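You operate a simulated robot arm through the tools that you are given. There is no shell and no other tool.

You run a simulated robot arm. Do the job below in one go: nothing can be reset, and whatever is moved stays where it is left.

Task
Set the machine up as the ticket beside it says.
Fine: Height on the top clamp, Speed on the clamp dial, Stop on the stop dial; lock the orange lever again. Where these are worked on the way, their far stop is far enough and under half their travel is too little: orange lever.
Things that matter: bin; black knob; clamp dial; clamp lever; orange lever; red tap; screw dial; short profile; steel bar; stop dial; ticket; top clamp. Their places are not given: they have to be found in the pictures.

It is judged by the outcome, as a careful person would: the job done as asked, and still so three seconds after it is handed in. It fails if anything else is knocked over, pushed out of place, dropped, spilled or broken.

Robot
A 7-joint arm with a three-finger gripper, fixed in place. Base frame: the origin is at the foot of the arm, x ahead of it, y to its left, z up. Readings come in m, degrees, newtons and seconds.
With the tool pointing down near the work surface it reaches from about 0.18 to 0.38 m from the base axis. Its first joint turns from -166.0 to 166.0 degrees. Payload 2.69 kg.
The TCP is the grasp point between the finger pads, 0.03 m short of the fingertips. In the tool frame z runs along the fingers and y along their closing line. Largest opening 0.128 m; the body of the gripper starts 0.117 m behind the TCP.
Orientation is that of the tool frame in the base frame, as a unit quaternion [x, y, z, w]. With the fingers straight down and closing along the base's y, the tool's x points along the base's -x, its y along +y and its z along -z.

Tools
- The arm moves only by the tool drive_tool. Its argument "motion" is a list of rows, each a list of 7 numbers: the shift along the tool's x, y, z in units of 25 mm (1.0 is 25 mm), then the turn, a rotation vector about the tool's x, y, z in units of 6 degrees (1.0 is 6 degrees), then the finger opening in m, from 0 to 0.128. In form: [[dx, dy, dz, ax, ay, az, fingers], ...]. A call has 1 to 20 rows; each row shifts and turns the commanded pose from where the row before left it, along the tool's axes as they then stand. A call with a number of a shift or a turn outside -1 to 1 is refused whole. Rows are played at 5 a second. More than 0.05 m and 8.6 degrees between two rows, or a gripper value outside its range, and nothing of the call is played. A pose out of reach is approached as far as the arm can. The call stops where the force on the tool passes 40 N (or 10 N more than at its start, if that is more) or the arm is blocked; 0.2 s more then pass. Each finger halts on what it meets, pressing with about 23 N; the grip force reading is that of the motor and also rises with nothing between the fingers. The clock runs only during rows and for 0.2 s after the last one: add rows that do not move to give the fingers time. It gives the time, the measured TCP pose, the force on the tool (base axes), the opening and the grip force at its end, in the units of the frame above (readings bear some noise), with the torque about the TCP (base axes, N m) and any sound that the robot's microphone picked up.
- Cameras (640 x 400 px; columns grow to the right, rows downward): "scene" is fixed at [0.0507, -0.6487, 1.6676]; the picture's right is [0.92, -0.38, 0.00], its down [-0.12, -0.28, -0.95] and it looks along [0.36, 0.88, -0.30] (base axes); focal length 317 px, centre (320, 200). "wrist" rides on the gripper at [0.058, 0.054, -0.131] in the tool frame; the picture's right is [-0.68, 0.74, 0.00], its down [-0.62, -0.57, -0.55] and it looks along [-0.40, -0.37, 0.84] (tool axes); focal length 234 px, centre (320, 200).
- snapshot(camera): a new picture of that camera. No time passes.
- raise_lower(by): slides the trunk up (or, below 0, down) by that many m; the arm rides with it, the base frame stays. It gives what a move gives, with no picture.
- point_at(camera, pixels): for up to 12 pixels [column, row] of the newest picture of that camera ("zoom" is the newest enlarged one), the place [x, y, z] in the base frame of the surface seen there, good to about 0.003 m. No time passes.
- close_up(camera, box): a new picture of the part [left, top, right, bottom] of that camera's present view, enlarged. No time passes.
- job_done(): hands the job in; it is judged then, once.

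Unless the task says otherwise, let go and move clear before handing in.

The tools are called after ">>>" by a JSON object that holds its "name" and its "arguments". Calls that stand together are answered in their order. drive_tool: Moves the arm, as the interface text tells. Its arguments: {"type":"object","properties":{"motion":{"type":"array","items":{"type":"array","items":{"type":"number"}}}},"required":["motion"]} The other tools are called the same way: raise_lower (by) slides the trunk up or down; snapshot (camera) takes a picture; point_at (camera, pixels) gives the place of the surface under pixels of a picture; close_up (camera, box) takes an enlarged picture of a part of a camera's view; job_done () hands the job in.

At the start:

```text
clock: 0.0
ee_pos: [0.1866, 0.5451, 1.4735]
tcp_rot: [0.001, 1.0, -0.007, -0.002]
force: [0.4, 0.3, 0.0]
torque: [0.0, 0.0, -0.02]
gripper_width: 0.128
finger_force: 0.0
trunk travel left (down, up): [-0.2, 0.15]
```

scene: 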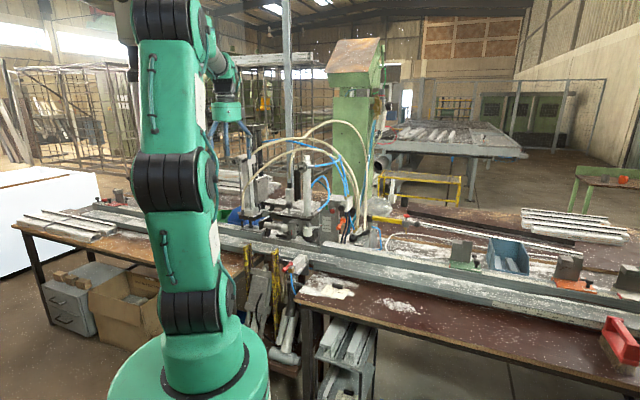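
wrist: 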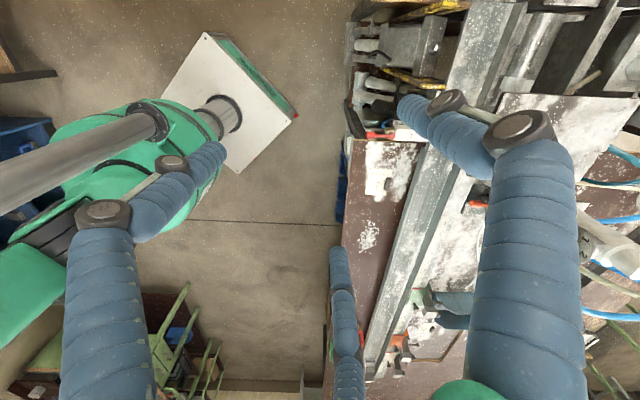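

The scene picture shows a saw/press machine around (300,180) with a bench, but the ticket is not yet readable. I will enlarge the parts of the scene around the machine.

>>> {"name": "close_up", "arguments": {"camera": "scene", "box": [220, 120, 420, 245]}}

>>> {"name": "close_up", "arguments": {"camera": "scene", "box": [400, 190, 640, 340]}}

>>> {"name": "close_up", "arguments": {"camera": "scene", "box": [220, 220, 420, 345]}}

>>> {"name": "close_up", "arguments": {"camera": "scene", "box": [0, 150, 200, 275]}}

>>> {"name": "close_up", "arguments": {"camera": "wrist", "box": [320, 0, 640, 200]}}

>>> {"name": "close_up", "arguments": {"camera": "wrist", "box": [320, 200, 640, 400]}}

```text
3.20 times, centred on (320, 182) of scene
```

zoom: 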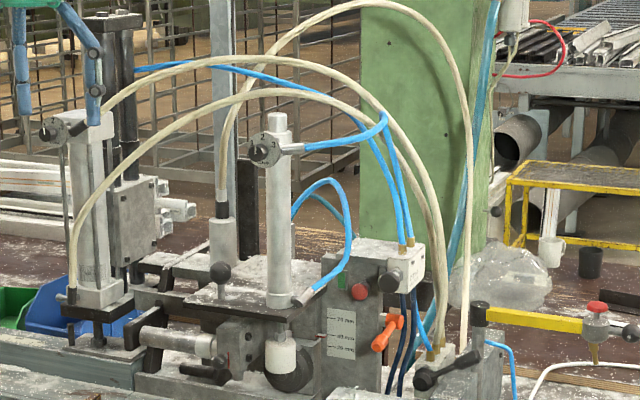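

```text
2.67 times, centred on (520, 265) of scene
```

zoom: 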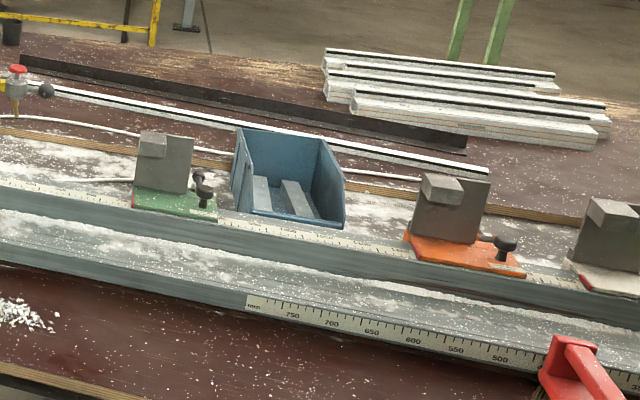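

```text
3.20 times, centred on (320, 282) of scene
```

zoom: 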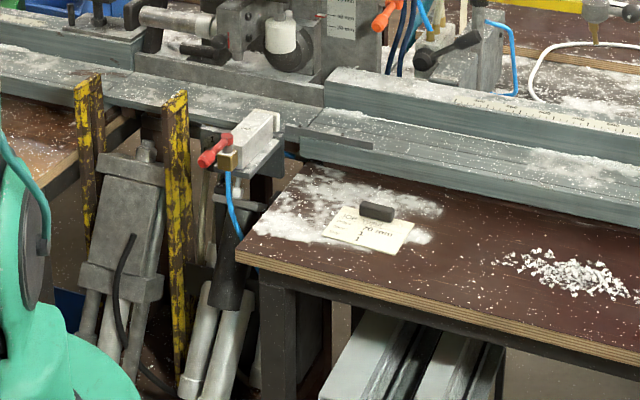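

```text
3.20 times, centred on (100, 212) of scene
```

zoom: 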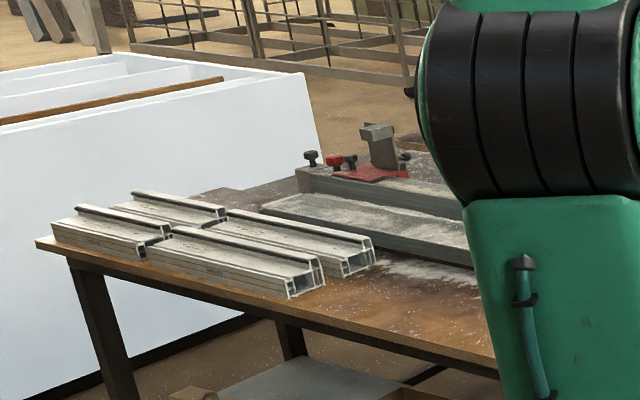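

```text
2.00 times, centred on (480, 100) of wrist
```

zoom: 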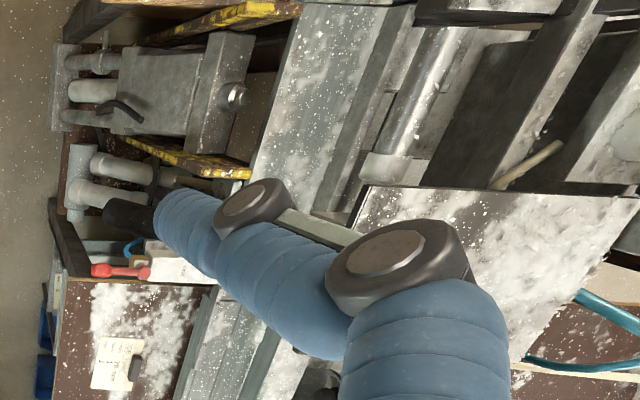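

```text
2.00 times, centred on (480, 300) of wrist
```

zoom: 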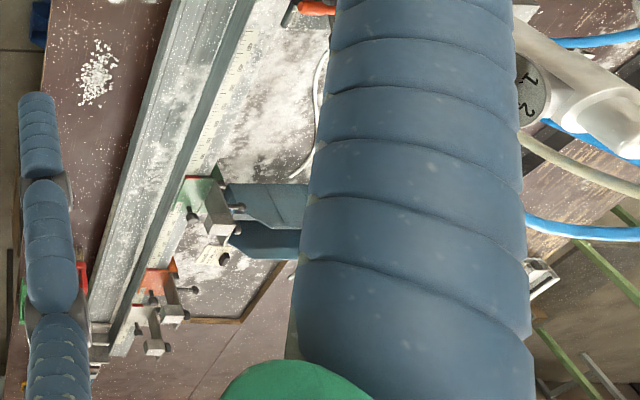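

The ticket lies on the bench at about scene (336,291). I will enlarge it strongly, together with the dials on the machine.

>>> {"name": "close_up", "arguments": {"camera": "scene", "box": [318, 280, 354, 302]}}

>>> {"name": "close_up", "arguments": {"camera": "wrist", "box": [360, 160, 400, 200]}}

>>> {"name": "close_up", "arguments": {"camera": "scene", "box": [290, 150, 370, 200]}}

>>> {"name": "close_up", "arguments": {"camera": "scene", "box": [300, 195, 380, 245]}}

>>> {"name": "close_up", "arguments": {"camera": "scene", "box": [220, 145, 300, 195]}}

>>> {"name": "close_up", "arguments": {"camera": "scene", "box": [230, 195, 310, 245]}}

>>> {"name": "close_up", "arguments": {"camera": "scene", "box": [350, 195, 430, 245]}}

```text
16.00 times, centred on (336, 291) of scene
```

zoom: 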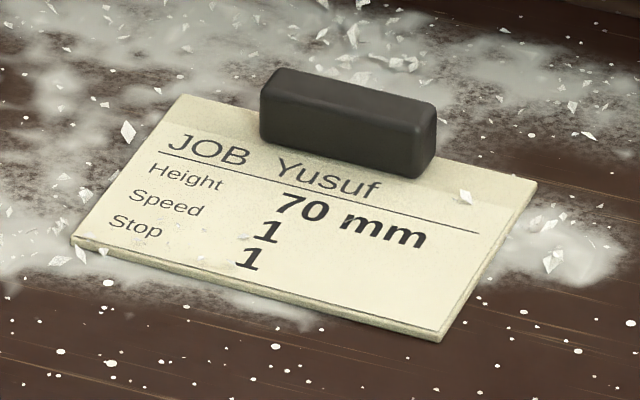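

```text
10.00 times, centred on (380, 180) of wrist
```

zoom: 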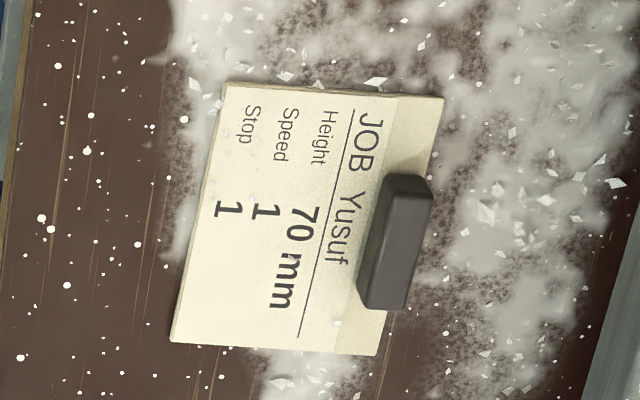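

```text
8.00 times, centred on (330, 175) of scene
```

zoom: 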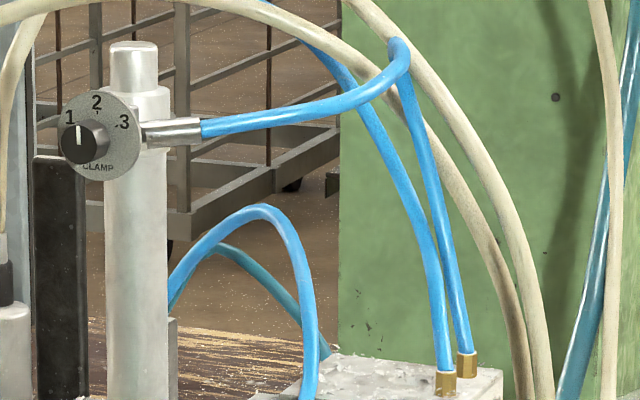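

```text
8.00 times, centred on (340, 220) of scene
```

zoom: 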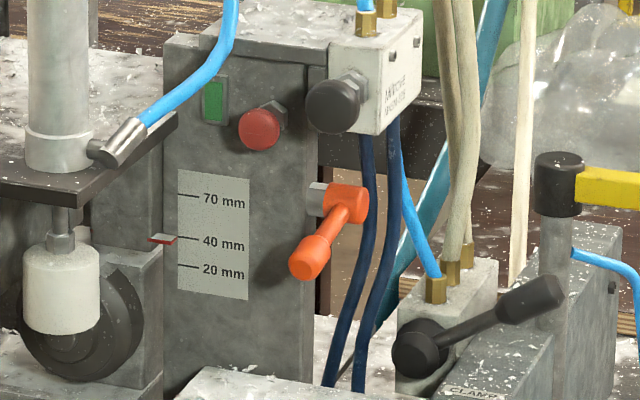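

```text
8.00 times, centred on (260, 170) of scene
```

zoom: 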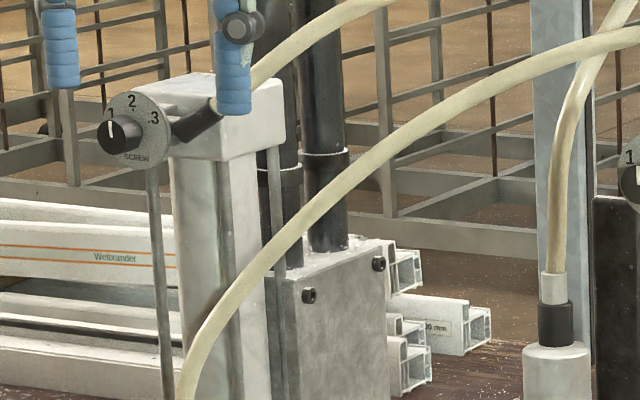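

```text
8.00 times, centred on (270, 220) of scene
```

zoom: 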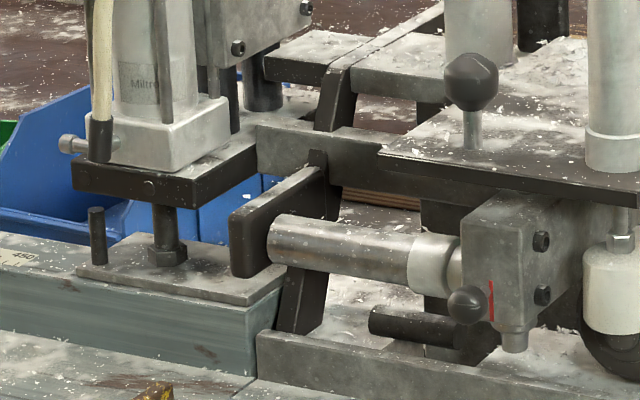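

```text
8.00 times, centred on (390, 220) of scene
```

zoom: 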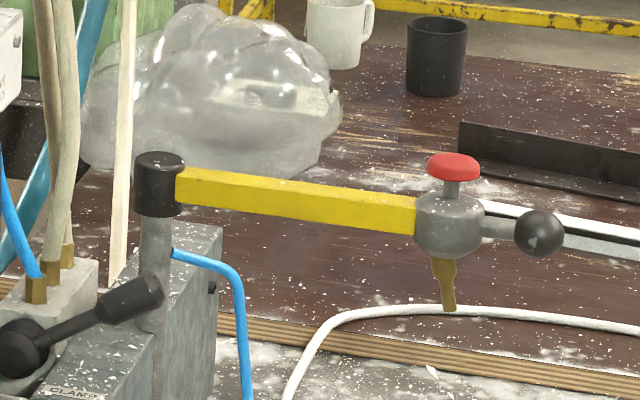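

The ticket reads Height 70 mm, Speed 1, Stop 1; the red pointer on the column scale stands near 40 mm. I will look closely at the dials, the orange lever and the scale, and locate points.

>>> {"name": "close_up", "arguments": {"camera": "scene", "box": [294, 158, 314, 176]}}

>>> {"name": "close_up", "arguments": {"camera": "scene", "box": [228, 152, 250, 172]}}

>>> {"name": "close_up", "arguments": {"camera": "scene", "box": [316, 200, 352, 236]}}

>>> {"name": "close_up", "arguments": {"camera": "wrist", "box": [560, 200, 640, 280]}}

>>> {"name": "close_up", "arguments": {"camera": "scene", "box": [275, 195, 325, 245]}}

>>> {"name": "point_at", "arguments": {"camera": "scene", "pixels": [[300, 168], [235, 161], [341, 222], [320, 225], [289, 206], [309, 230], [328, 222], [341, 208], [250, 226], [307, 170], [353, 240], [390, 201]]}}

>>> {"name": "point_at", "arguments": {"camera": "wrist", "pixels": [[583, 240], [590, 245], [600, 235], [620, 220]]}}

```text
16.00 times, centred on (304, 167) of scene
```

zoom: 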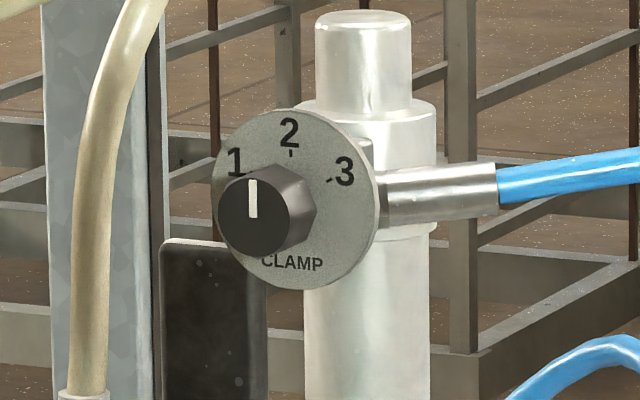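

```text
16.00 times, centred on (239, 162) of scene
```

zoom: 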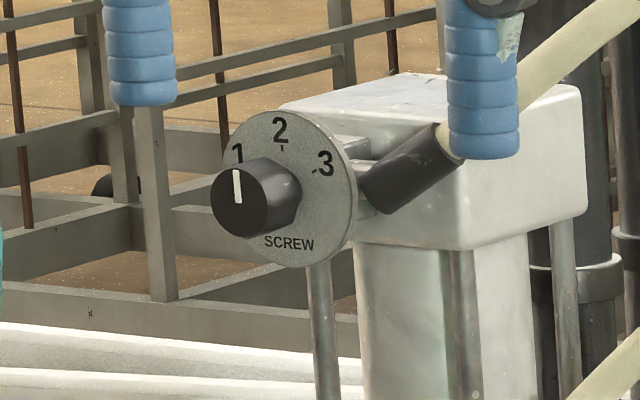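

```text
11.11 times, centred on (334, 218) of scene
```

zoom: 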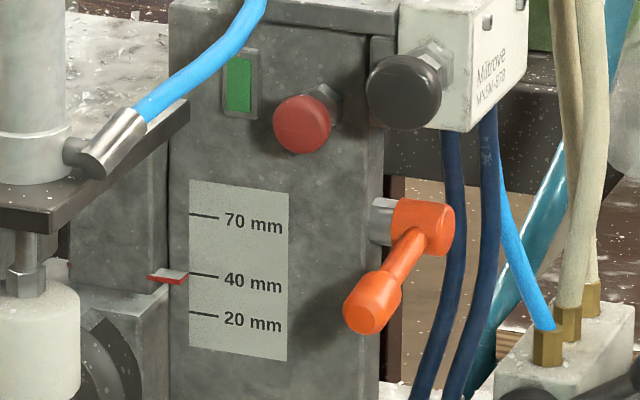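

```text
5.00 times, centred on (600, 240) of wrist
```

zoom: 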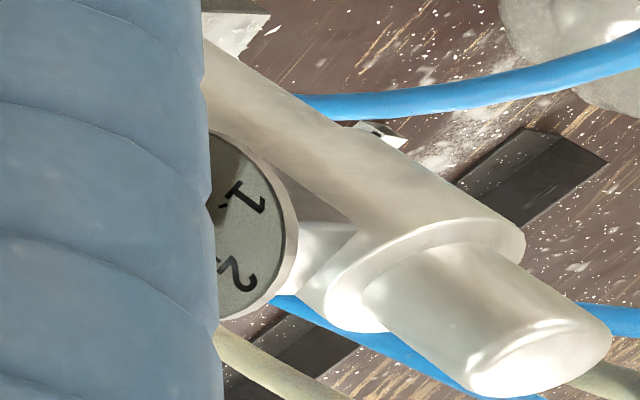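

```text
8.00 times, centred on (300, 220) of scene
```

zoom: 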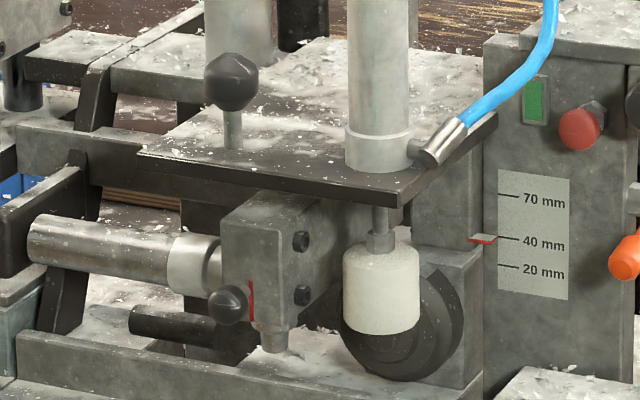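

```text
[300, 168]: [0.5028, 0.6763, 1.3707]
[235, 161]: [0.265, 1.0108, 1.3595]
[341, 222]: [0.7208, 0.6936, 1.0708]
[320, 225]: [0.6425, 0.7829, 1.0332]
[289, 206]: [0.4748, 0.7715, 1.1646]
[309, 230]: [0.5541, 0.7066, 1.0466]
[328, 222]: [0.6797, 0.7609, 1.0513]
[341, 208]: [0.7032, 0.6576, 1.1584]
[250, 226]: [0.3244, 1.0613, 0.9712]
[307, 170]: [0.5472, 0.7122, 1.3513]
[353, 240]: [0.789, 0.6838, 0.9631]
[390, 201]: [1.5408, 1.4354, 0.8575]
```

```text
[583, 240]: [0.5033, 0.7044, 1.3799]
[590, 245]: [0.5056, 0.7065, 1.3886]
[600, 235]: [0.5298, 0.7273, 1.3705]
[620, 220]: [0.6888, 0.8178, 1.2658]
```

Both visible dials (clamp at scene (300,168), screw at (237,161)) seem to point straight up at "2"; the stop dial is not found yet. I will measure the clamp dial's geometry in its zoom.

>>> {"name": "close_up", "arguments": {"camera": "scene", "box": [294, 158, 314, 176]}}

>>> {"name": "point_at", "arguments": {"camera": "zoom", "pixels": [[253, 235], [253, 185], [225, 215], [275, 215], [300, 270], [290, 120], [235, 150], [350, 190], [365, 240], [370, 150], [370, 300], [430, 200]]}}

>>> {"name": "point_at", "arguments": {"camera": "zoom", "pixels": [[300, 190], [295, 225], [310, 210], [280, 185], [265, 175], [470, 200], [360, 40], [320, 330], [420, 330]]}}

```text
16.00 times, centred on (304, 167) of scene
```

zoom: 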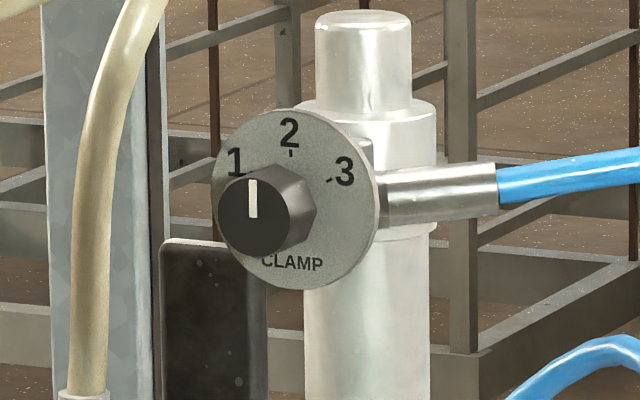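

```text
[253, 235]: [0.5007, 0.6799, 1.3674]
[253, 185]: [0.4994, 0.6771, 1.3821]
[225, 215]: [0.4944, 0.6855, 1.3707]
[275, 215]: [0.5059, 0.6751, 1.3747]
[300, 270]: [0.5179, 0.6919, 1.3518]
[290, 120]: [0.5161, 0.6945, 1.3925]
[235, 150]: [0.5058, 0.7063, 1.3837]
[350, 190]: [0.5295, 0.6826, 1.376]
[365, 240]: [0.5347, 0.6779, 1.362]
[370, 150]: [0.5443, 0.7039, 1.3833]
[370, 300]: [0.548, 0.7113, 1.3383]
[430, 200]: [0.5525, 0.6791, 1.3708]
```

```text
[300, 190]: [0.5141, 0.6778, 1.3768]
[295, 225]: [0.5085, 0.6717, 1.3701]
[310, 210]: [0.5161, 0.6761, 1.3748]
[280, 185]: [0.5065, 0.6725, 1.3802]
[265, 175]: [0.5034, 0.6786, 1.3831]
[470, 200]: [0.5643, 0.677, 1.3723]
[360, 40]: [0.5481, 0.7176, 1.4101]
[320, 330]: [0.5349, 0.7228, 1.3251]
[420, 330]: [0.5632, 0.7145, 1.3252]
```

The clamp dial faces (-0.7,-0.71,0), centred near (0.51,0.69,1.372), with a 20 mm knob. I will turn the wrist about its own axis to bring the wrist camera over the machine and look for the stop dial.

>>> {"name": "drive_tool", "arguments": {"motion": [[0, 0, 0, 0, 0, 1, 0.128], [0, 0, 0, 0, 0, 1, 0.128], [0, 0, 0, 0, 0, 1, 0.128], [0, 0, 0, 0, 0, 1, 0.128], [0, 0, 0, 0, 0, 1, 0.128], [0, 0, 0, 0, 0, 1, 0.128], [0, 0, 0, 0, 0, 1, 0.128], [0, 0, 0, 0, 0, 1, 0.128], [0, 0, 0, 0, 0, 1, 0.128], [0, 0, 0, 0, 0, 1, 0.128]]}}

>>> {"name": "snapshot", "arguments": {"camera": "wrist"}}

>>> {"name": "snapshot", "arguments": {"camera": "scene"}}

```text
clock: 2.2
ee_pos: [0.1869, 0.5453, 1.4715]
tcp_rot: [0.502, 0.865, -0.01, 0.002]
force: [-1.2, -0.3, 0.4]
torque: [0.01, 0.0, 0.01]
gripper_width: 0.128
finger_force: 0.1
trunk travel left (down, up): [-0.2, 0.15]
```

```text
taken
```

wrist: 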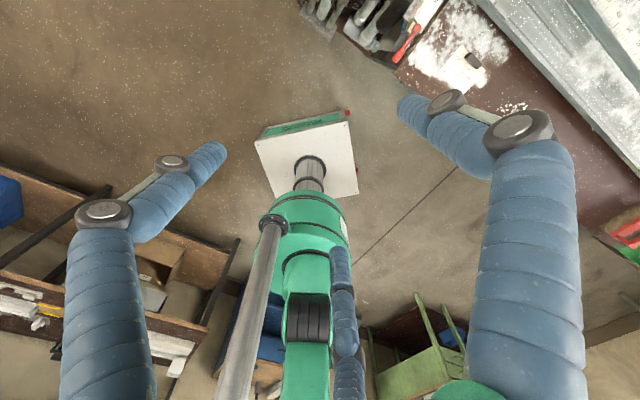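

```text
taken
```

scene: 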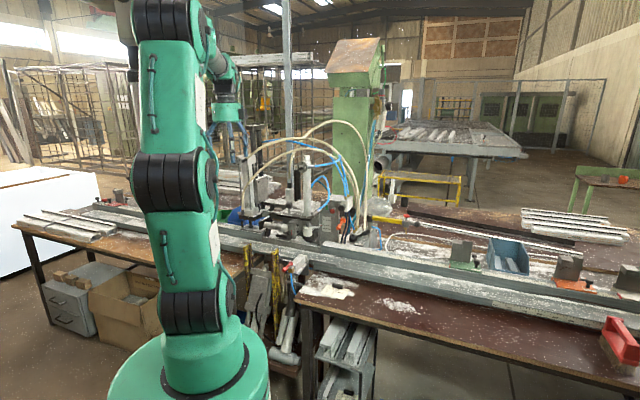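

The wrist camera now looks back at the arm's own foot, so the useful way is with the tool's y up and the fingers horizontal. First I check where the hoses and tall parts stand before moving toward the machine.

>>> {"name": "point_at", "arguments": {"camera": "scene", "pixels": [[262, 146], [275, 141], [290, 139], [310, 143], [330, 155], [270, 158], [290, 150], [310, 149], [300, 130], [320, 121], [288, 60], [289, 160]]}}

>>> {"name": "point_at", "arguments": {"camera": "scene", "pixels": [[255, 150], [248, 165], [345, 150], [360, 80], [350, 175], [320, 178], [250, 140], [243, 195], [243, 215], [300, 190]]}}

```text
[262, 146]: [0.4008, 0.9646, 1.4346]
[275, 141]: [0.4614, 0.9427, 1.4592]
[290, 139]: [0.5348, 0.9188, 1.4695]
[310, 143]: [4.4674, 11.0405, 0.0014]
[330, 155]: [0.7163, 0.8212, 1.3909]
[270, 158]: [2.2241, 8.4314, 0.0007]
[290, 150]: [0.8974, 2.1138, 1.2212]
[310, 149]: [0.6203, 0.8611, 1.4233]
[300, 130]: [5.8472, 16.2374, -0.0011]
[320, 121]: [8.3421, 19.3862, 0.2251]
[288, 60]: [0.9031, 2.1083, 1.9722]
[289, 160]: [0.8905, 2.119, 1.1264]
```

```text
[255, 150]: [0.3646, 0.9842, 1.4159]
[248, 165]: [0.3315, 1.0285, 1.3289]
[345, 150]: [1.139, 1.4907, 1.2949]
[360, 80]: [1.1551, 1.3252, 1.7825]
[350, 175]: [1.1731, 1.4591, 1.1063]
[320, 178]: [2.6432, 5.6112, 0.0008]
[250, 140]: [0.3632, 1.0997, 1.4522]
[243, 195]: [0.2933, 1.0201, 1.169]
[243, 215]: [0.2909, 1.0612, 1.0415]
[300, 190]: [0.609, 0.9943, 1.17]
```

All hoses and columns stand at y > 0.67, so the space around (0.33,0.50,1.45) is clear. I will turn back 15°, shift there and pitch the fingers up to horizontal.

>>> {"name": "drive_tool", "arguments": {"motion": [[0, 0, 0, 0, 0, -1, 0.128], [0, 0, 0, 0, 0, -1, 0.128], [0, 0, 0, 0, 0, -0.5, 0.128], [-0.87, 0.44, 0, 0, 0, 0, 0.128], [-0.87, 0.44, 0, 0, 0, 0, 0.128], [-0.87, 0.44, 0, 0, 0, 0, 0.128], [-0.87, 0.44, 0, 0, 0, 0, 0.128], [-0.87, 0.44, 0, 0, 0, 0, 0.128], [-0.87, 0.44, 0, 0, 0, 0, 0.128], [0, 0, 0, -1, 0, 0, 0.128], [0, 0, 0, -1, 0, 0, 0.128], [0, 0, 0, -1, 0, 0, 0.128], [0, 0, 0, -1, 0, 0, 0.128], [0, 0, 0, -1, 0, 0, 0.128], [0, 0, 0, -1, 0, 0, 0.128], [0, 0, 0, -1, 0, 0, 0.128]]}}

>>> {"name": "snapshot", "arguments": {"camera": "wrist"}}

>>> {"name": "snapshot", "arguments": {"camera": "scene"}}

```text
clock: 5.6
ee_pos: [0.3265, 0.4986, 1.474]
tcp_rot: [0.357, 0.865, 0.325, 0.138]
force: [0.1, -0.5, 0.1]
torque: [0.01, 0.02, 0.02]
gripper_width: 0.128
finger_force: 0.0
trunk travel left (down, up): [-0.2, 0.15]
```

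```text
taken
```

wrist: 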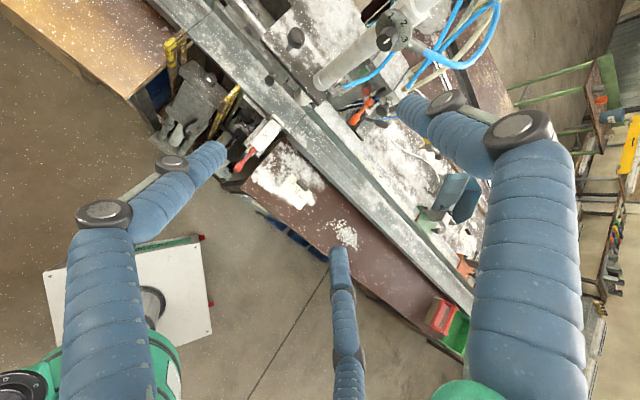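

```text
taken
```

scene: 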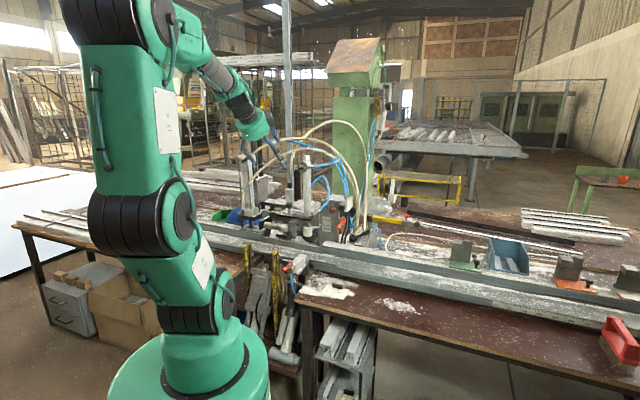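

The move worked; the wrist camera now sees the machine around (380,60). I'll enlarge that and pitch the rest of the way.

>>> {"name": "close_up", "arguments": {"camera": "wrist", "box": [260, 0, 500, 150]}}

>>> {"name": "drive_tool", "arguments": {"motion": [[0, 0, 0, -1, 0, 0, 0.128], [0, 0, 0, -1, 0, 0, 0.128], [0, 0, 0, -1, 0, 0, 0.128], [0, 0, 0, -1, 0, 0, 0.128]]}}

>>> {"name": "snapshot", "arguments": {"camera": "wrist"}}

>>> {"name": "close_up", "arguments": {"camera": "wrist", "box": [200, 0, 500, 190]}}

>>> {"name": "drive_tool", "arguments": {"motion": [[0, 0, 0, -1, 0, 0, 0.128], [0, 0, 0, -1, 0, 0, 0.128], [0, 0, 0, -1, 0, 0, 0.128], [0, 0, 0, -1, 0, 0, 0.128]]}}

>>> {"name": "snapshot", "arguments": {"camera": "wrist"}}

>>> {"name": "close_up", "arguments": {"camera": "wrist", "box": [200, 50, 500, 240]}}

>>> {"name": "snapshot", "arguments": {"camera": "scene"}}

```text
2.67 times, centred on (380, 75) of wrist
```

zoom: 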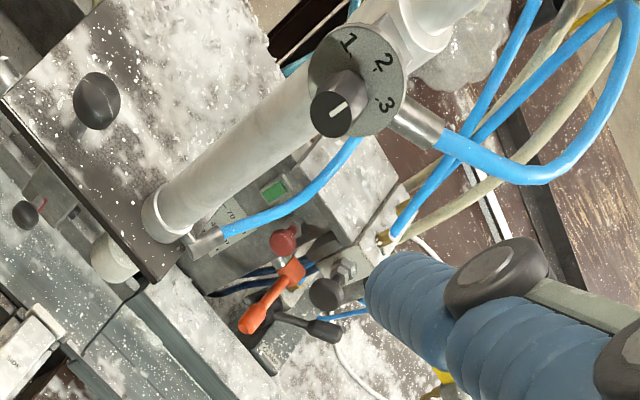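

```text
clock: 6.6
ee_pos: [0.3247, 0.4986, 1.4741]
tcp_rot: [0.321, 0.778, 0.499, 0.209]
force: [0.0, 0.2, 0.1]
torque: [0.03, 0.02, 0.01]
gripper_width: 0.1279
finger_force: 0.0
trunk travel left (down, up): [-0.2, 0.15]
```

```text
taken
```

wrist: 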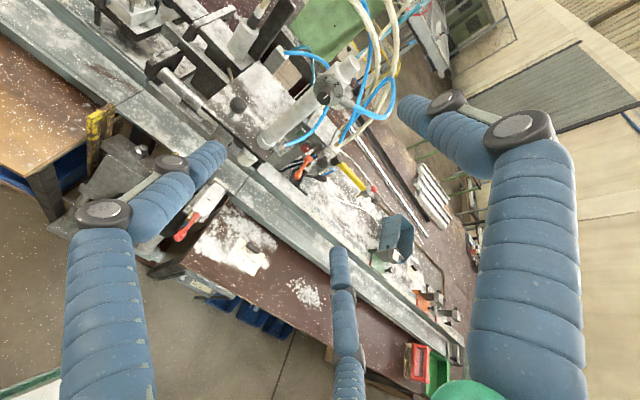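

```text
2.11 times, centred on (350, 95) of wrist
```

zoom: 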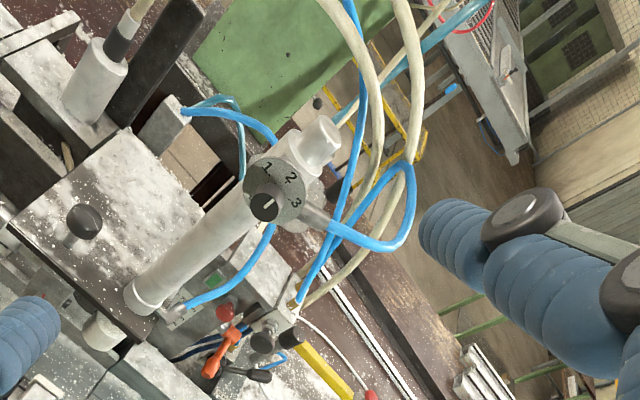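

```text
clock: 7.6
ee_pos: [0.3298, 0.5016, 1.4844]
tcp_rot: [0.291, 0.712, 0.589, 0.248]
force: [1.3, -0.5, -0.5]
torque: [0.05, -0.01, 0.06]
gripper_width: 0.1281
finger_force: 0.1
out of reach, approached as far as the arm can: row 3, 4
trunk travel left (down, up): [-0.2, 0.15]
```

```text
taken
```

wrist: 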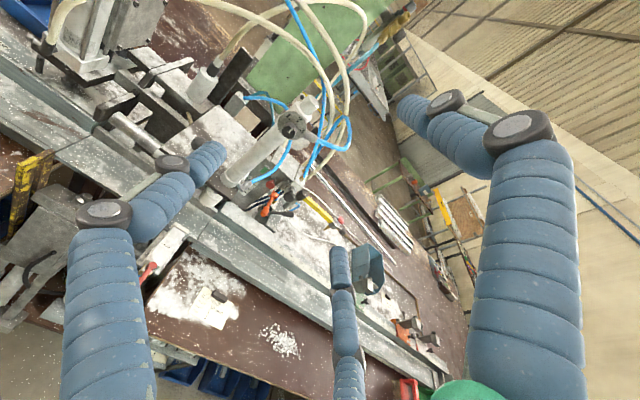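

```text
2.11 times, centred on (350, 145) of wrist
```

zoom: 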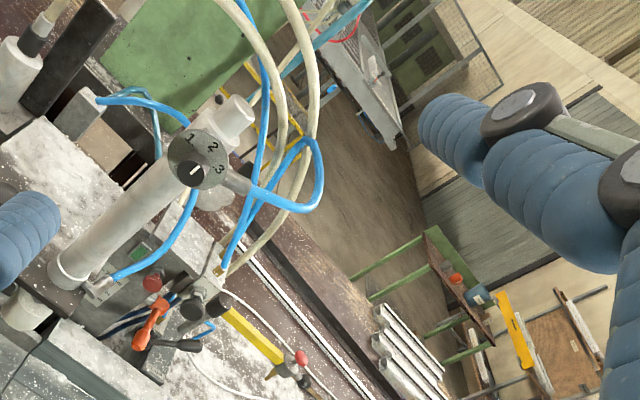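

```text
taken
```

scene: 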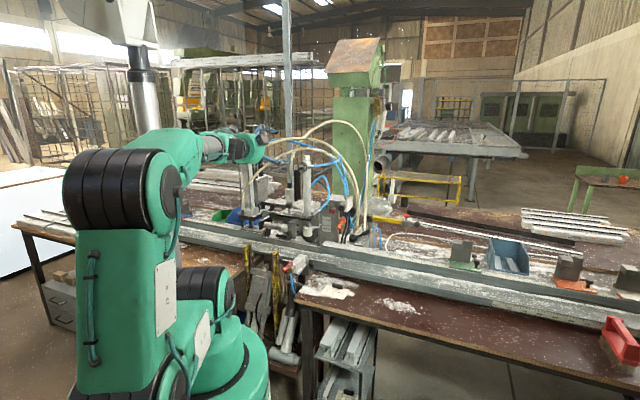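

The clamp dial reads 2 here too (mark points up toward the "2"). I still need the stop dial, so I enlarge the left part of the wrist view and the work area.

>>> {"name": "close_up", "arguments": {"camera": "wrist", "box": [0, 0, 200, 125]}}

>>> {"name": "close_up", "arguments": {"camera": "wrist", "box": [180, 60, 300, 135]}}

>>> {"name": "close_up", "arguments": {"camera": "wrist", "box": [220, 120, 340, 230]}}

>>> {"name": "close_up", "arguments": {"camera": "wrist", "box": [340, 200, 460, 400]}}

>>> {"name": "close_up", "arguments": {"camera": "wrist", "box": [0, 120, 120, 320]}}

>>> {"name": "close_up", "arguments": {"camera": "scene", "box": [180, 160, 300, 240]}}

>>> {"name": "close_up", "arguments": {"camera": "scene", "box": [380, 195, 540, 300]}}

>>> {"name": "close_up", "arguments": {"camera": "scene", "box": [240, 235, 340, 300]}}

```text
3.20 times, centred on (100, 62) of wrist
```

zoom: 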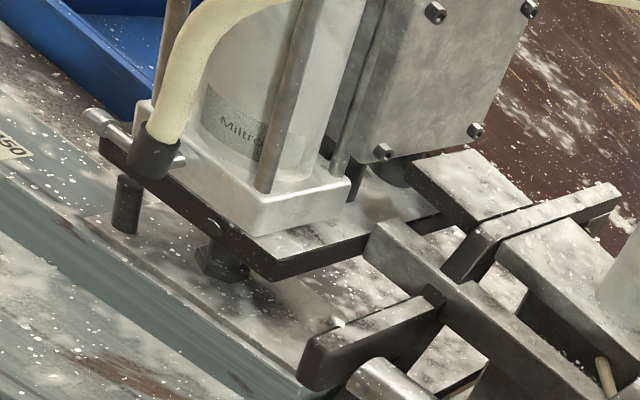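

```text
5.33 times, centred on (240, 98) of wrist
```

zoom: 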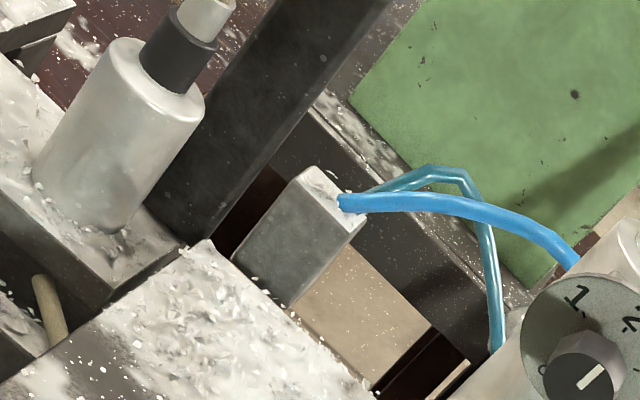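

```text
3.64 times, centred on (280, 175) of wrist
```

zoom: 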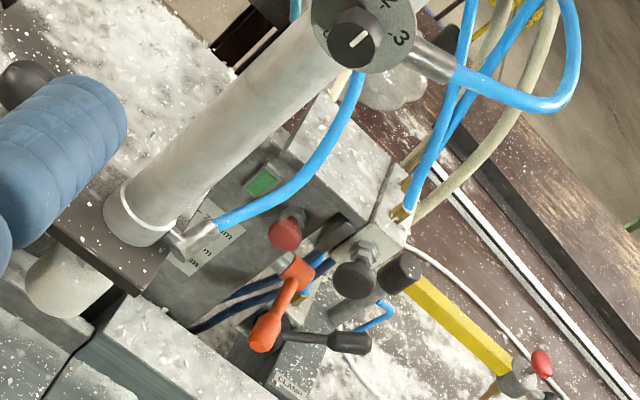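

```text
2.00 times, centred on (400, 300) of wrist
```

zoom: 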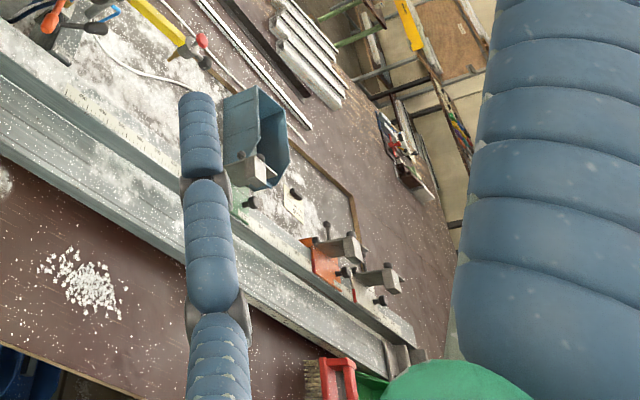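

```text
2.00 times, centred on (60, 220) of wrist
```

zoom: 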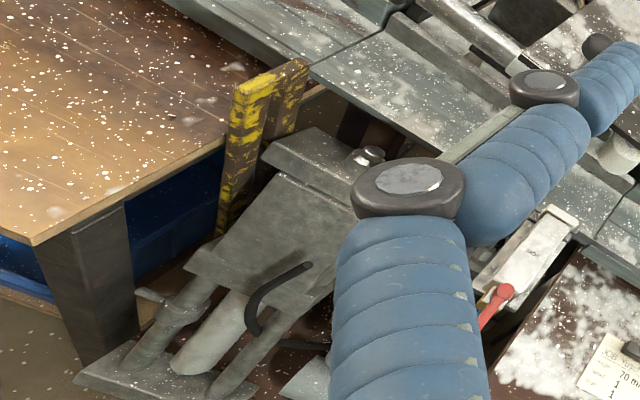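

```text
5.00 times, centred on (240, 200) of scene
```

zoom: 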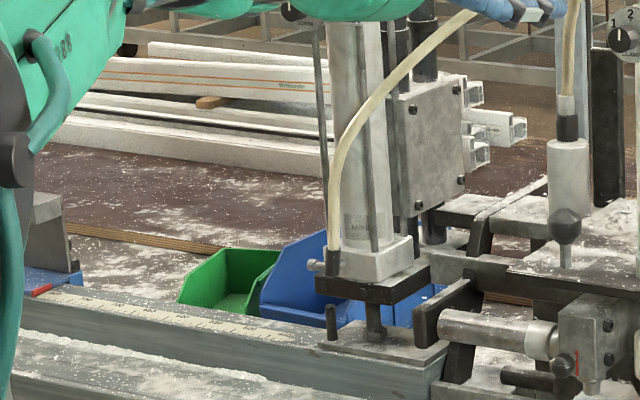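

```text
3.81 times, centred on (460, 248) of scene
```

zoom: 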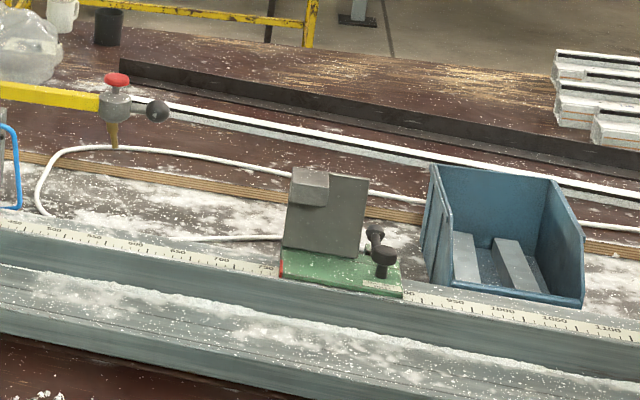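

```text
6.15 times, centred on (290, 268) of scene
```

zoom: 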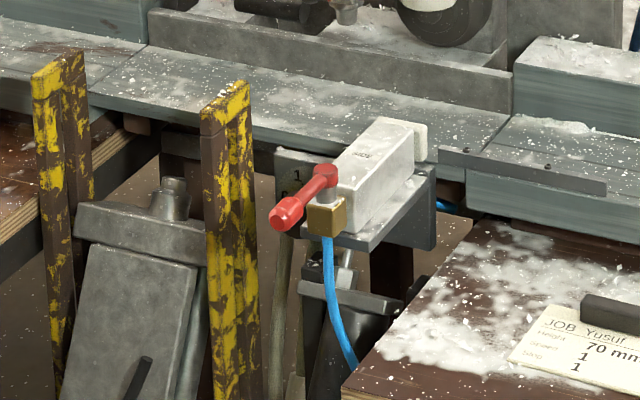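

Behind the red tap, at scene (287,264), there is a dark plate with a "1" on it — possibly the stop dial. I enlarge it.

>>> {"name": "close_up", "arguments": {"camera": "scene", "box": [276, 252, 308, 278]}}

>>> {"name": "close_up", "arguments": {"camera": "wrist", "box": [130, 190, 250, 280]}}

>>> {"name": "close_up", "arguments": {"camera": "scene", "box": [282, 257, 296, 268]}}

>>> {"name": "point_at", "arguments": {"camera": "zoom", "pixels": [[100, 100], [200, 100], [300, 100], [400, 100], [500, 100], [100, 200], [200, 200], [300, 200], [400, 200], [200, 300], [100, 300], [300, 300]]}}

```text
15.38 times, centred on (292, 265) of scene
```

zoom: 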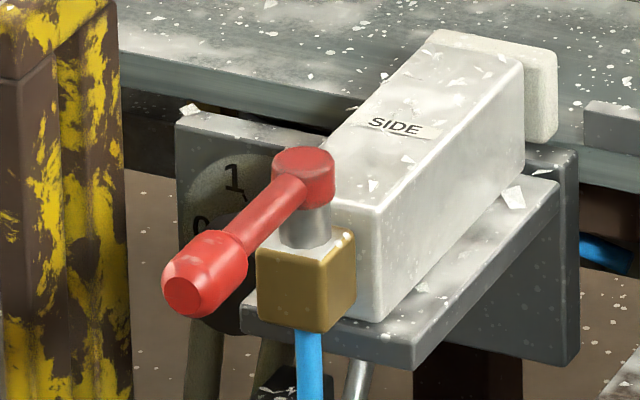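

```text
4.44 times, centred on (190, 235) of wrist
```

zoom: 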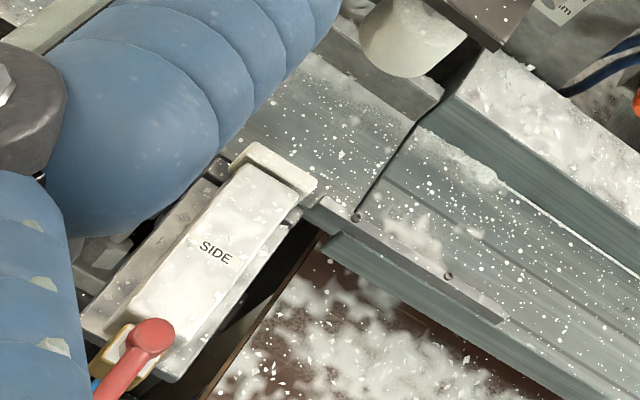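

```text
16.00 times, centred on (289, 262) of scene
```

zoom: 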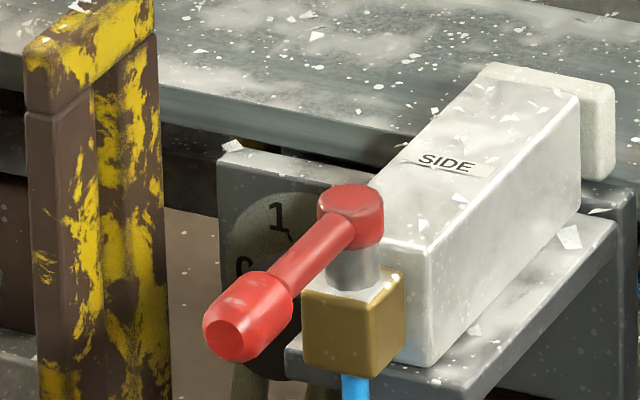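

```text
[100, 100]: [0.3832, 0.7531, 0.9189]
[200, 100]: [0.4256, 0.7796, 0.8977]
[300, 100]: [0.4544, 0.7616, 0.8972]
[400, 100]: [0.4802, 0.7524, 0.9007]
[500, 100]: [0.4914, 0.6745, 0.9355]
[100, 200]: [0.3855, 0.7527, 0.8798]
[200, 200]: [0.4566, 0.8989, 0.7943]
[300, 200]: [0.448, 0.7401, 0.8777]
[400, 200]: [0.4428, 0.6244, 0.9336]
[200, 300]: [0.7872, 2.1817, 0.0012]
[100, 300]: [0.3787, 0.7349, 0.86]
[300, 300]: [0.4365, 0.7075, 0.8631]
```

The stop dial is on a plate behind the red tap near (0.44,0.73,0.86); I will deal with it later. First I move toward the clamp dial: down 0.1 m and forward 0.06 m along the approach line.

>>> {"name": "drive_tool", "arguments": {"motion": [[0, 0, 0.9, 0, 0, 0, 0.128], [0, 0, 0.9, 0, 0, 0, 0.128], [0, -1, 0.18, 0, 0, 0, 0.128], [0, -1, 0.18, 0, 0, 0, 0.128], [0, -1, 0.18, 0, 0, 0, 0.128], [0, -1, 0.18, 0, 0, 0, 0.09], [0, 0, 0, 0, 0, 0, 0.08]]}}

>>> {"name": "snapshot", "arguments": {"camera": "wrist"}}

>>> {"name": "snapshot", "arguments": {"camera": "scene"}}

```text
clock: 9.2
ee_pos: [0.3655, 0.4979, 1.4512]
tcp_rot: [0.29, 0.721, 0.58, 0.244]
force: [-0.5, 0.8, 0.4]
torque: [-0.05, -0.02, -0.01]
gripper_width: 0.0801
finger_force: 0.0
out of reach, approached as far as the arm can: row 2, 3, 4, 5, 6
trunk travel left (down, up): [-0.2, 0.15]
```

```text
taken
```

wrist: 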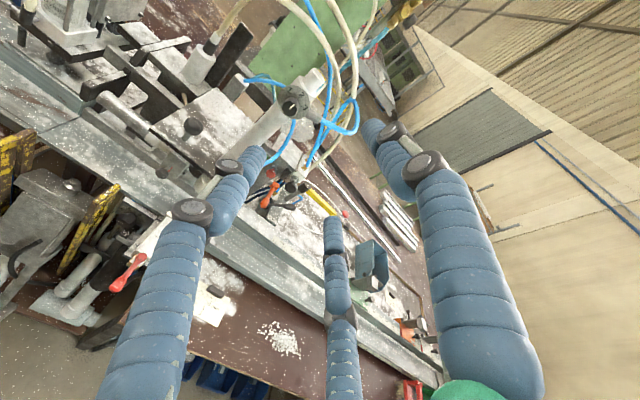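

```text
taken
```

scene: 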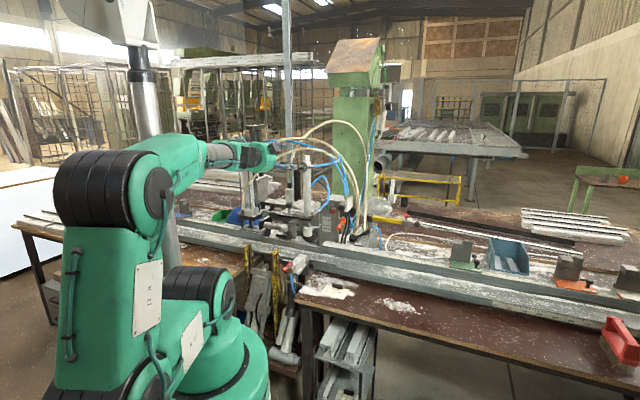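

The arm cannot bring the fingers horizontal this low with the trunk where it is. I lower the trunk, which leaves the tool about 0.2 m lower over free space.

>>> {"name": "raise_lower", "arguments": {"by": -0.1}}

>>> {"name": "snapshot", "arguments": {"camera": "scene"}}

>>> {"name": "snapshot", "arguments": {"camera": "wrist"}}

```text
clock: 10.5
ee_pos: [0.3651, 0.4969, 1.3529]
tcp_rot: [0.289, 0.72, 0.581, 0.244]
force: [1.4, 0.3, -1.0]
torque: [0.03, 0.03, -0.01]
gripper_width: 0.08
finger_force: 0.1
trunk travel left (down, up): [-0.1, 0.25]
```

```text
taken
```

scene: 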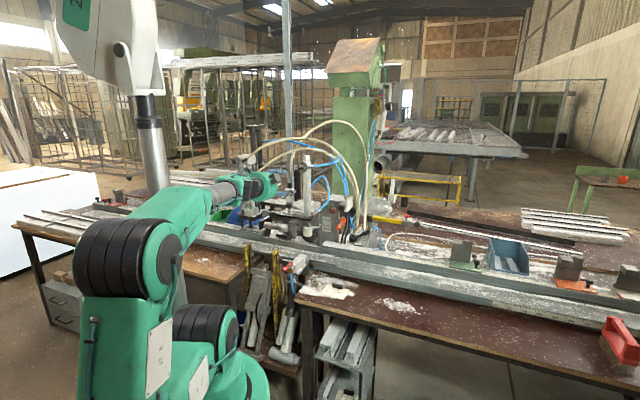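

```text
taken
```

wrist: 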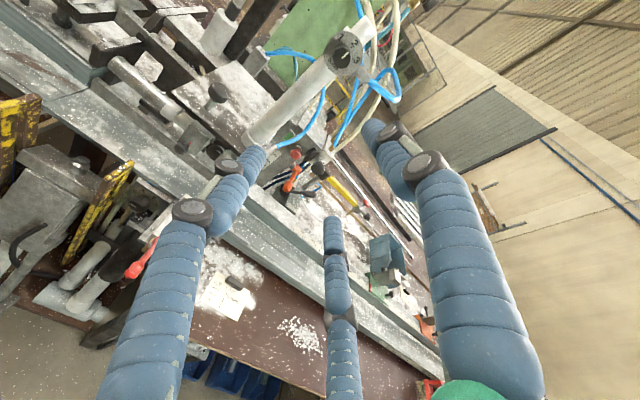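

The trunk lowered cleanly to tool height 1.353. I send a still row to see whether the pending commanded pose (horizontal) is still being pursued.

>>> {"name": "drive_tool", "arguments": {"motion": [[0, 0, 0, 0, 0, 0, 0.08], [0, 0, 0, 0, 0, 0, 0.08]]}}

```text
clock: 11.1
ee_pos: [0.3654, 0.4974, 1.3525]
tcp_rot: [0.289, 0.721, 0.58, 0.245]
force: [-0.1, 0.2, 0.1]
torque: [0.02, 0.0, 0.0]
gripper_width: 0.08
finger_force: 0.2
trunk travel left (down, up): [-0.1, 0.25]
```

The command restarts from the measured pose. I lower the trunk the remaining 0.1 m, then pitch up 12° and raise the tool.

>>> {"name": "raise_lower", "arguments": {"by": -0.1}}

>>> {"name": "drive_tool", "arguments": {"motion": [[0, 0.8, 0, 0, 0, 0, 0.08], [0, 0.8, 0, 0, 0, 0, 0.08], [0, 0.8, 0, -0.5, 0, 0, 0.08], [0, 0.8, 0, -0.5, 0, 0, 0.08], [0, 0.8, 0, -0.5, 0, 0, 0.08], [0, 0.8, 0, -0.5, 0, 0, 0.08]]}}

>>> {"name": "snapshot", "arguments": {"camera": "wrist"}}

>>> {"name": "snapshot", "arguments": {"camera": "scene"}}

```text
clock: 12.5
ee_pos: [0.3648, 0.4966, 1.2529]
tcp_rot: [0.29, 0.72, 0.581, 0.245]
force: [-0.8, 0.4, 0.1]
torque: [-0.01, 0.0, 0.0]
gripper_width: 0.08
finger_force: 0.1
trunk travel left (down, up): [0.0, 0.35]
```

```text
clock: 13.9
ee_pos: [0.3758, 0.4976, 1.3785]
tcp_rot: [0.266, 0.668, 0.64, 0.269]
force: [-0.6, 0.4, -0.1]
torque: [0.03, 0.03, 0.01]
gripper_width: 0.08
finger_force: 0.2
out of reach, approached as far as the arm can: row 5
trunk travel left (down, up): [0.0, 0.35]
```

```text
taken
```

wrist: 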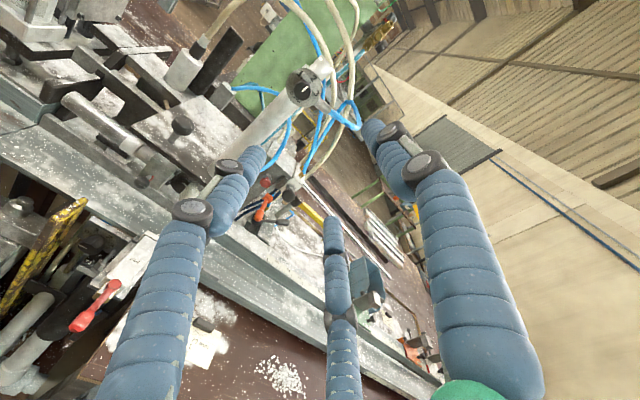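

```text
taken
```

scene: 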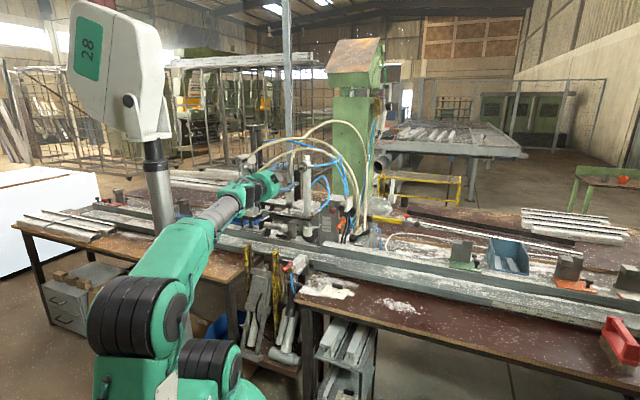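

The fingers are now within 2° of horizontal and aimed along the dial's axis at height 1.3785. I enlarge the dial in the wrist view (300,90) and measure it anew.

>>> {"name": "close_up", "arguments": {"camera": "wrist", "box": [275, 60, 339, 124]}}

>>> {"name": "point_at", "arguments": {"camera": "wrist", "pixels": [[302, 92], [297, 80], [310, 80], [316, 90], [308, 102], [290, 82], [321, 97], [303, 70]]}}

>>> {"name": "close_up", "arguments": {"camera": "scene", "box": [294, 158, 314, 176]}}

```text
6.25 times, centred on (307, 92) of wrist
```

zoom: 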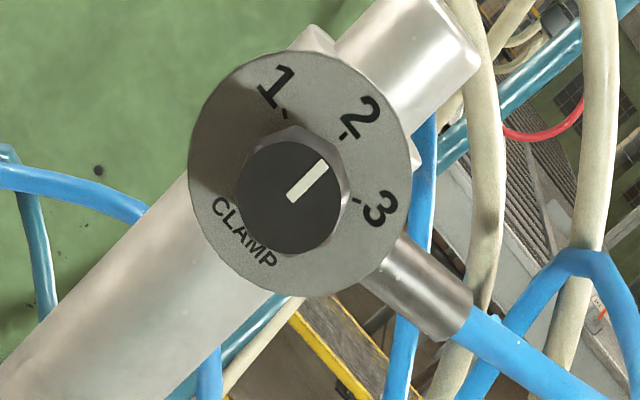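

```text
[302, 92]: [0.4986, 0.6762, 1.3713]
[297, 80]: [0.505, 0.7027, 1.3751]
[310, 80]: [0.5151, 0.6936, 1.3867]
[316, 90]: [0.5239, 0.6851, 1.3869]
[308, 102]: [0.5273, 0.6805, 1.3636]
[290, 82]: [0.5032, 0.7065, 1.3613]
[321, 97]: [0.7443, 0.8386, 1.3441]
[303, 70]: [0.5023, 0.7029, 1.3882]
```

```text
16.00 times, centred on (304, 167) of scene
```

zoom: 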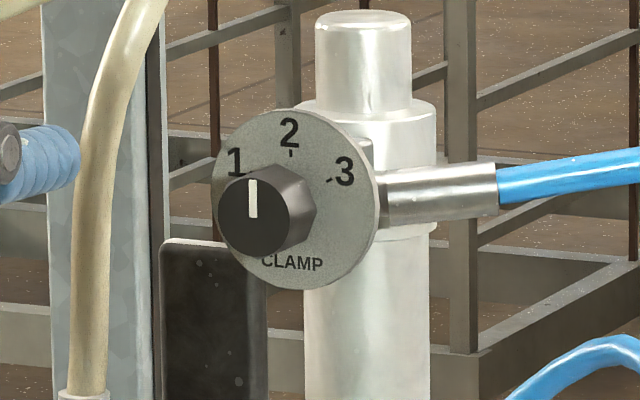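

The clamp knob's face is at (0.499,0.677,1.372), mark on 2; it protrudes 22 mm and must turn 60° anticlockwise. I move left onto its axis and, still 0.2 m back, test whether the wrist can turn that far.

>>> {"name": "drive_tool", "arguments": {"motion": [[0.77, -0.13, 0, -0.33, 0, 0, 0.07], [0.77, -0.13, 0, 0, 0, 0, 0.06], [0, 0, 0, 0, 0, -1, 0.06], [0, 0, 0, 0, 0, -1, 0.06], [0, 0, 0, 0, 0, -1, 0.06], [0, 0, 0, 0, 0, -1, 0.06], [0, 0, 0, 0, 0, -1, 0.06], [0, 0, 0, 0, 0, -1, 0.06], [0, 0, 0, 0, 0, -1, 0.06], [0, 0, 0, 0, 0, -1, 0.06], [0, 0, 0, 0, 0, -1, 0.06], [0, 0, 0, 0, 0, -1, 0.06]]}}

>>> {"name": "snapshot", "arguments": {"camera": "wrist"}}

```text
clock: 16.5
ee_pos: [0.3559, 0.505, 1.4174]
tcp_rot: [-0.099, 0.687, 0.436, 0.573]
force: [-0.3, -0.7, -0.6]
torque: [0.01, 0.02, 0.02]
gripper_width: 0.0599
finger_force: 0.1
out of reach, approached as far as the arm can: row 1, 2
trunk travel left (down, up): [0.0, 0.35]
```

```text
taken
```

wrist: 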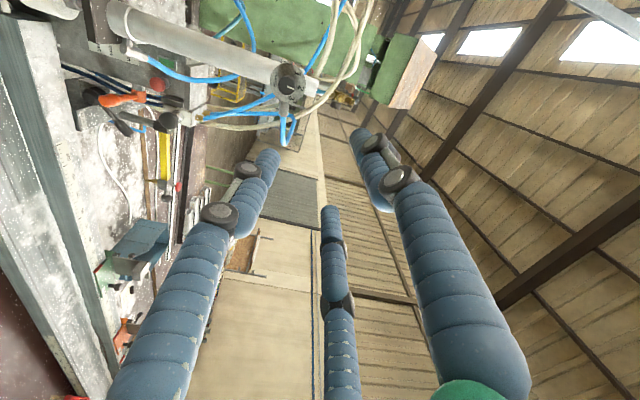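

The 60° turn works; only the height drifted up to 1.417 because this close-in pose is at the edge. I turn back while moving 0.1 m forward, where the arm should have more room.

>>> {"name": "drive_tool", "arguments": {"motion": [[0, 0, 0.4, 0, 0, 1, 0.06], [0, 0, 0.4, 0, 0, 1, 0.06], [0, 0, 0.4, 0, 0, 1, 0.06], [0, 0, 0.4, 0, 0, 1, 0.06], [0, 0, 0.4, 0, 0, 1, 0.06], [0, 0, 0.4, 0, 0, 1, 0.06], [0, 0, 0.4, 0, 0, 1, 0.06], [0, 0, 0.4, 0, 0, 1, 0.06], [0, 0, 0.4, 0, 0, 1, 0.06], [0, 0, 0.4, 0, 0, 1, 0.06]]}}

```text
clock: 18.7
ee_pos: [0.421, 0.5683, 1.4556]
tcp_rot: [0.259, 0.651, 0.658, 0.275]
force: [0.3, 0.2, 0.0]
torque: [0.03, -0.01, 0.03]
gripper_width: 0.0602
finger_force: 0.0
out of reach, approached as far as the arm can: row 8, 9, 10
trunk travel left (down, up): [0.0, 0.35]
```

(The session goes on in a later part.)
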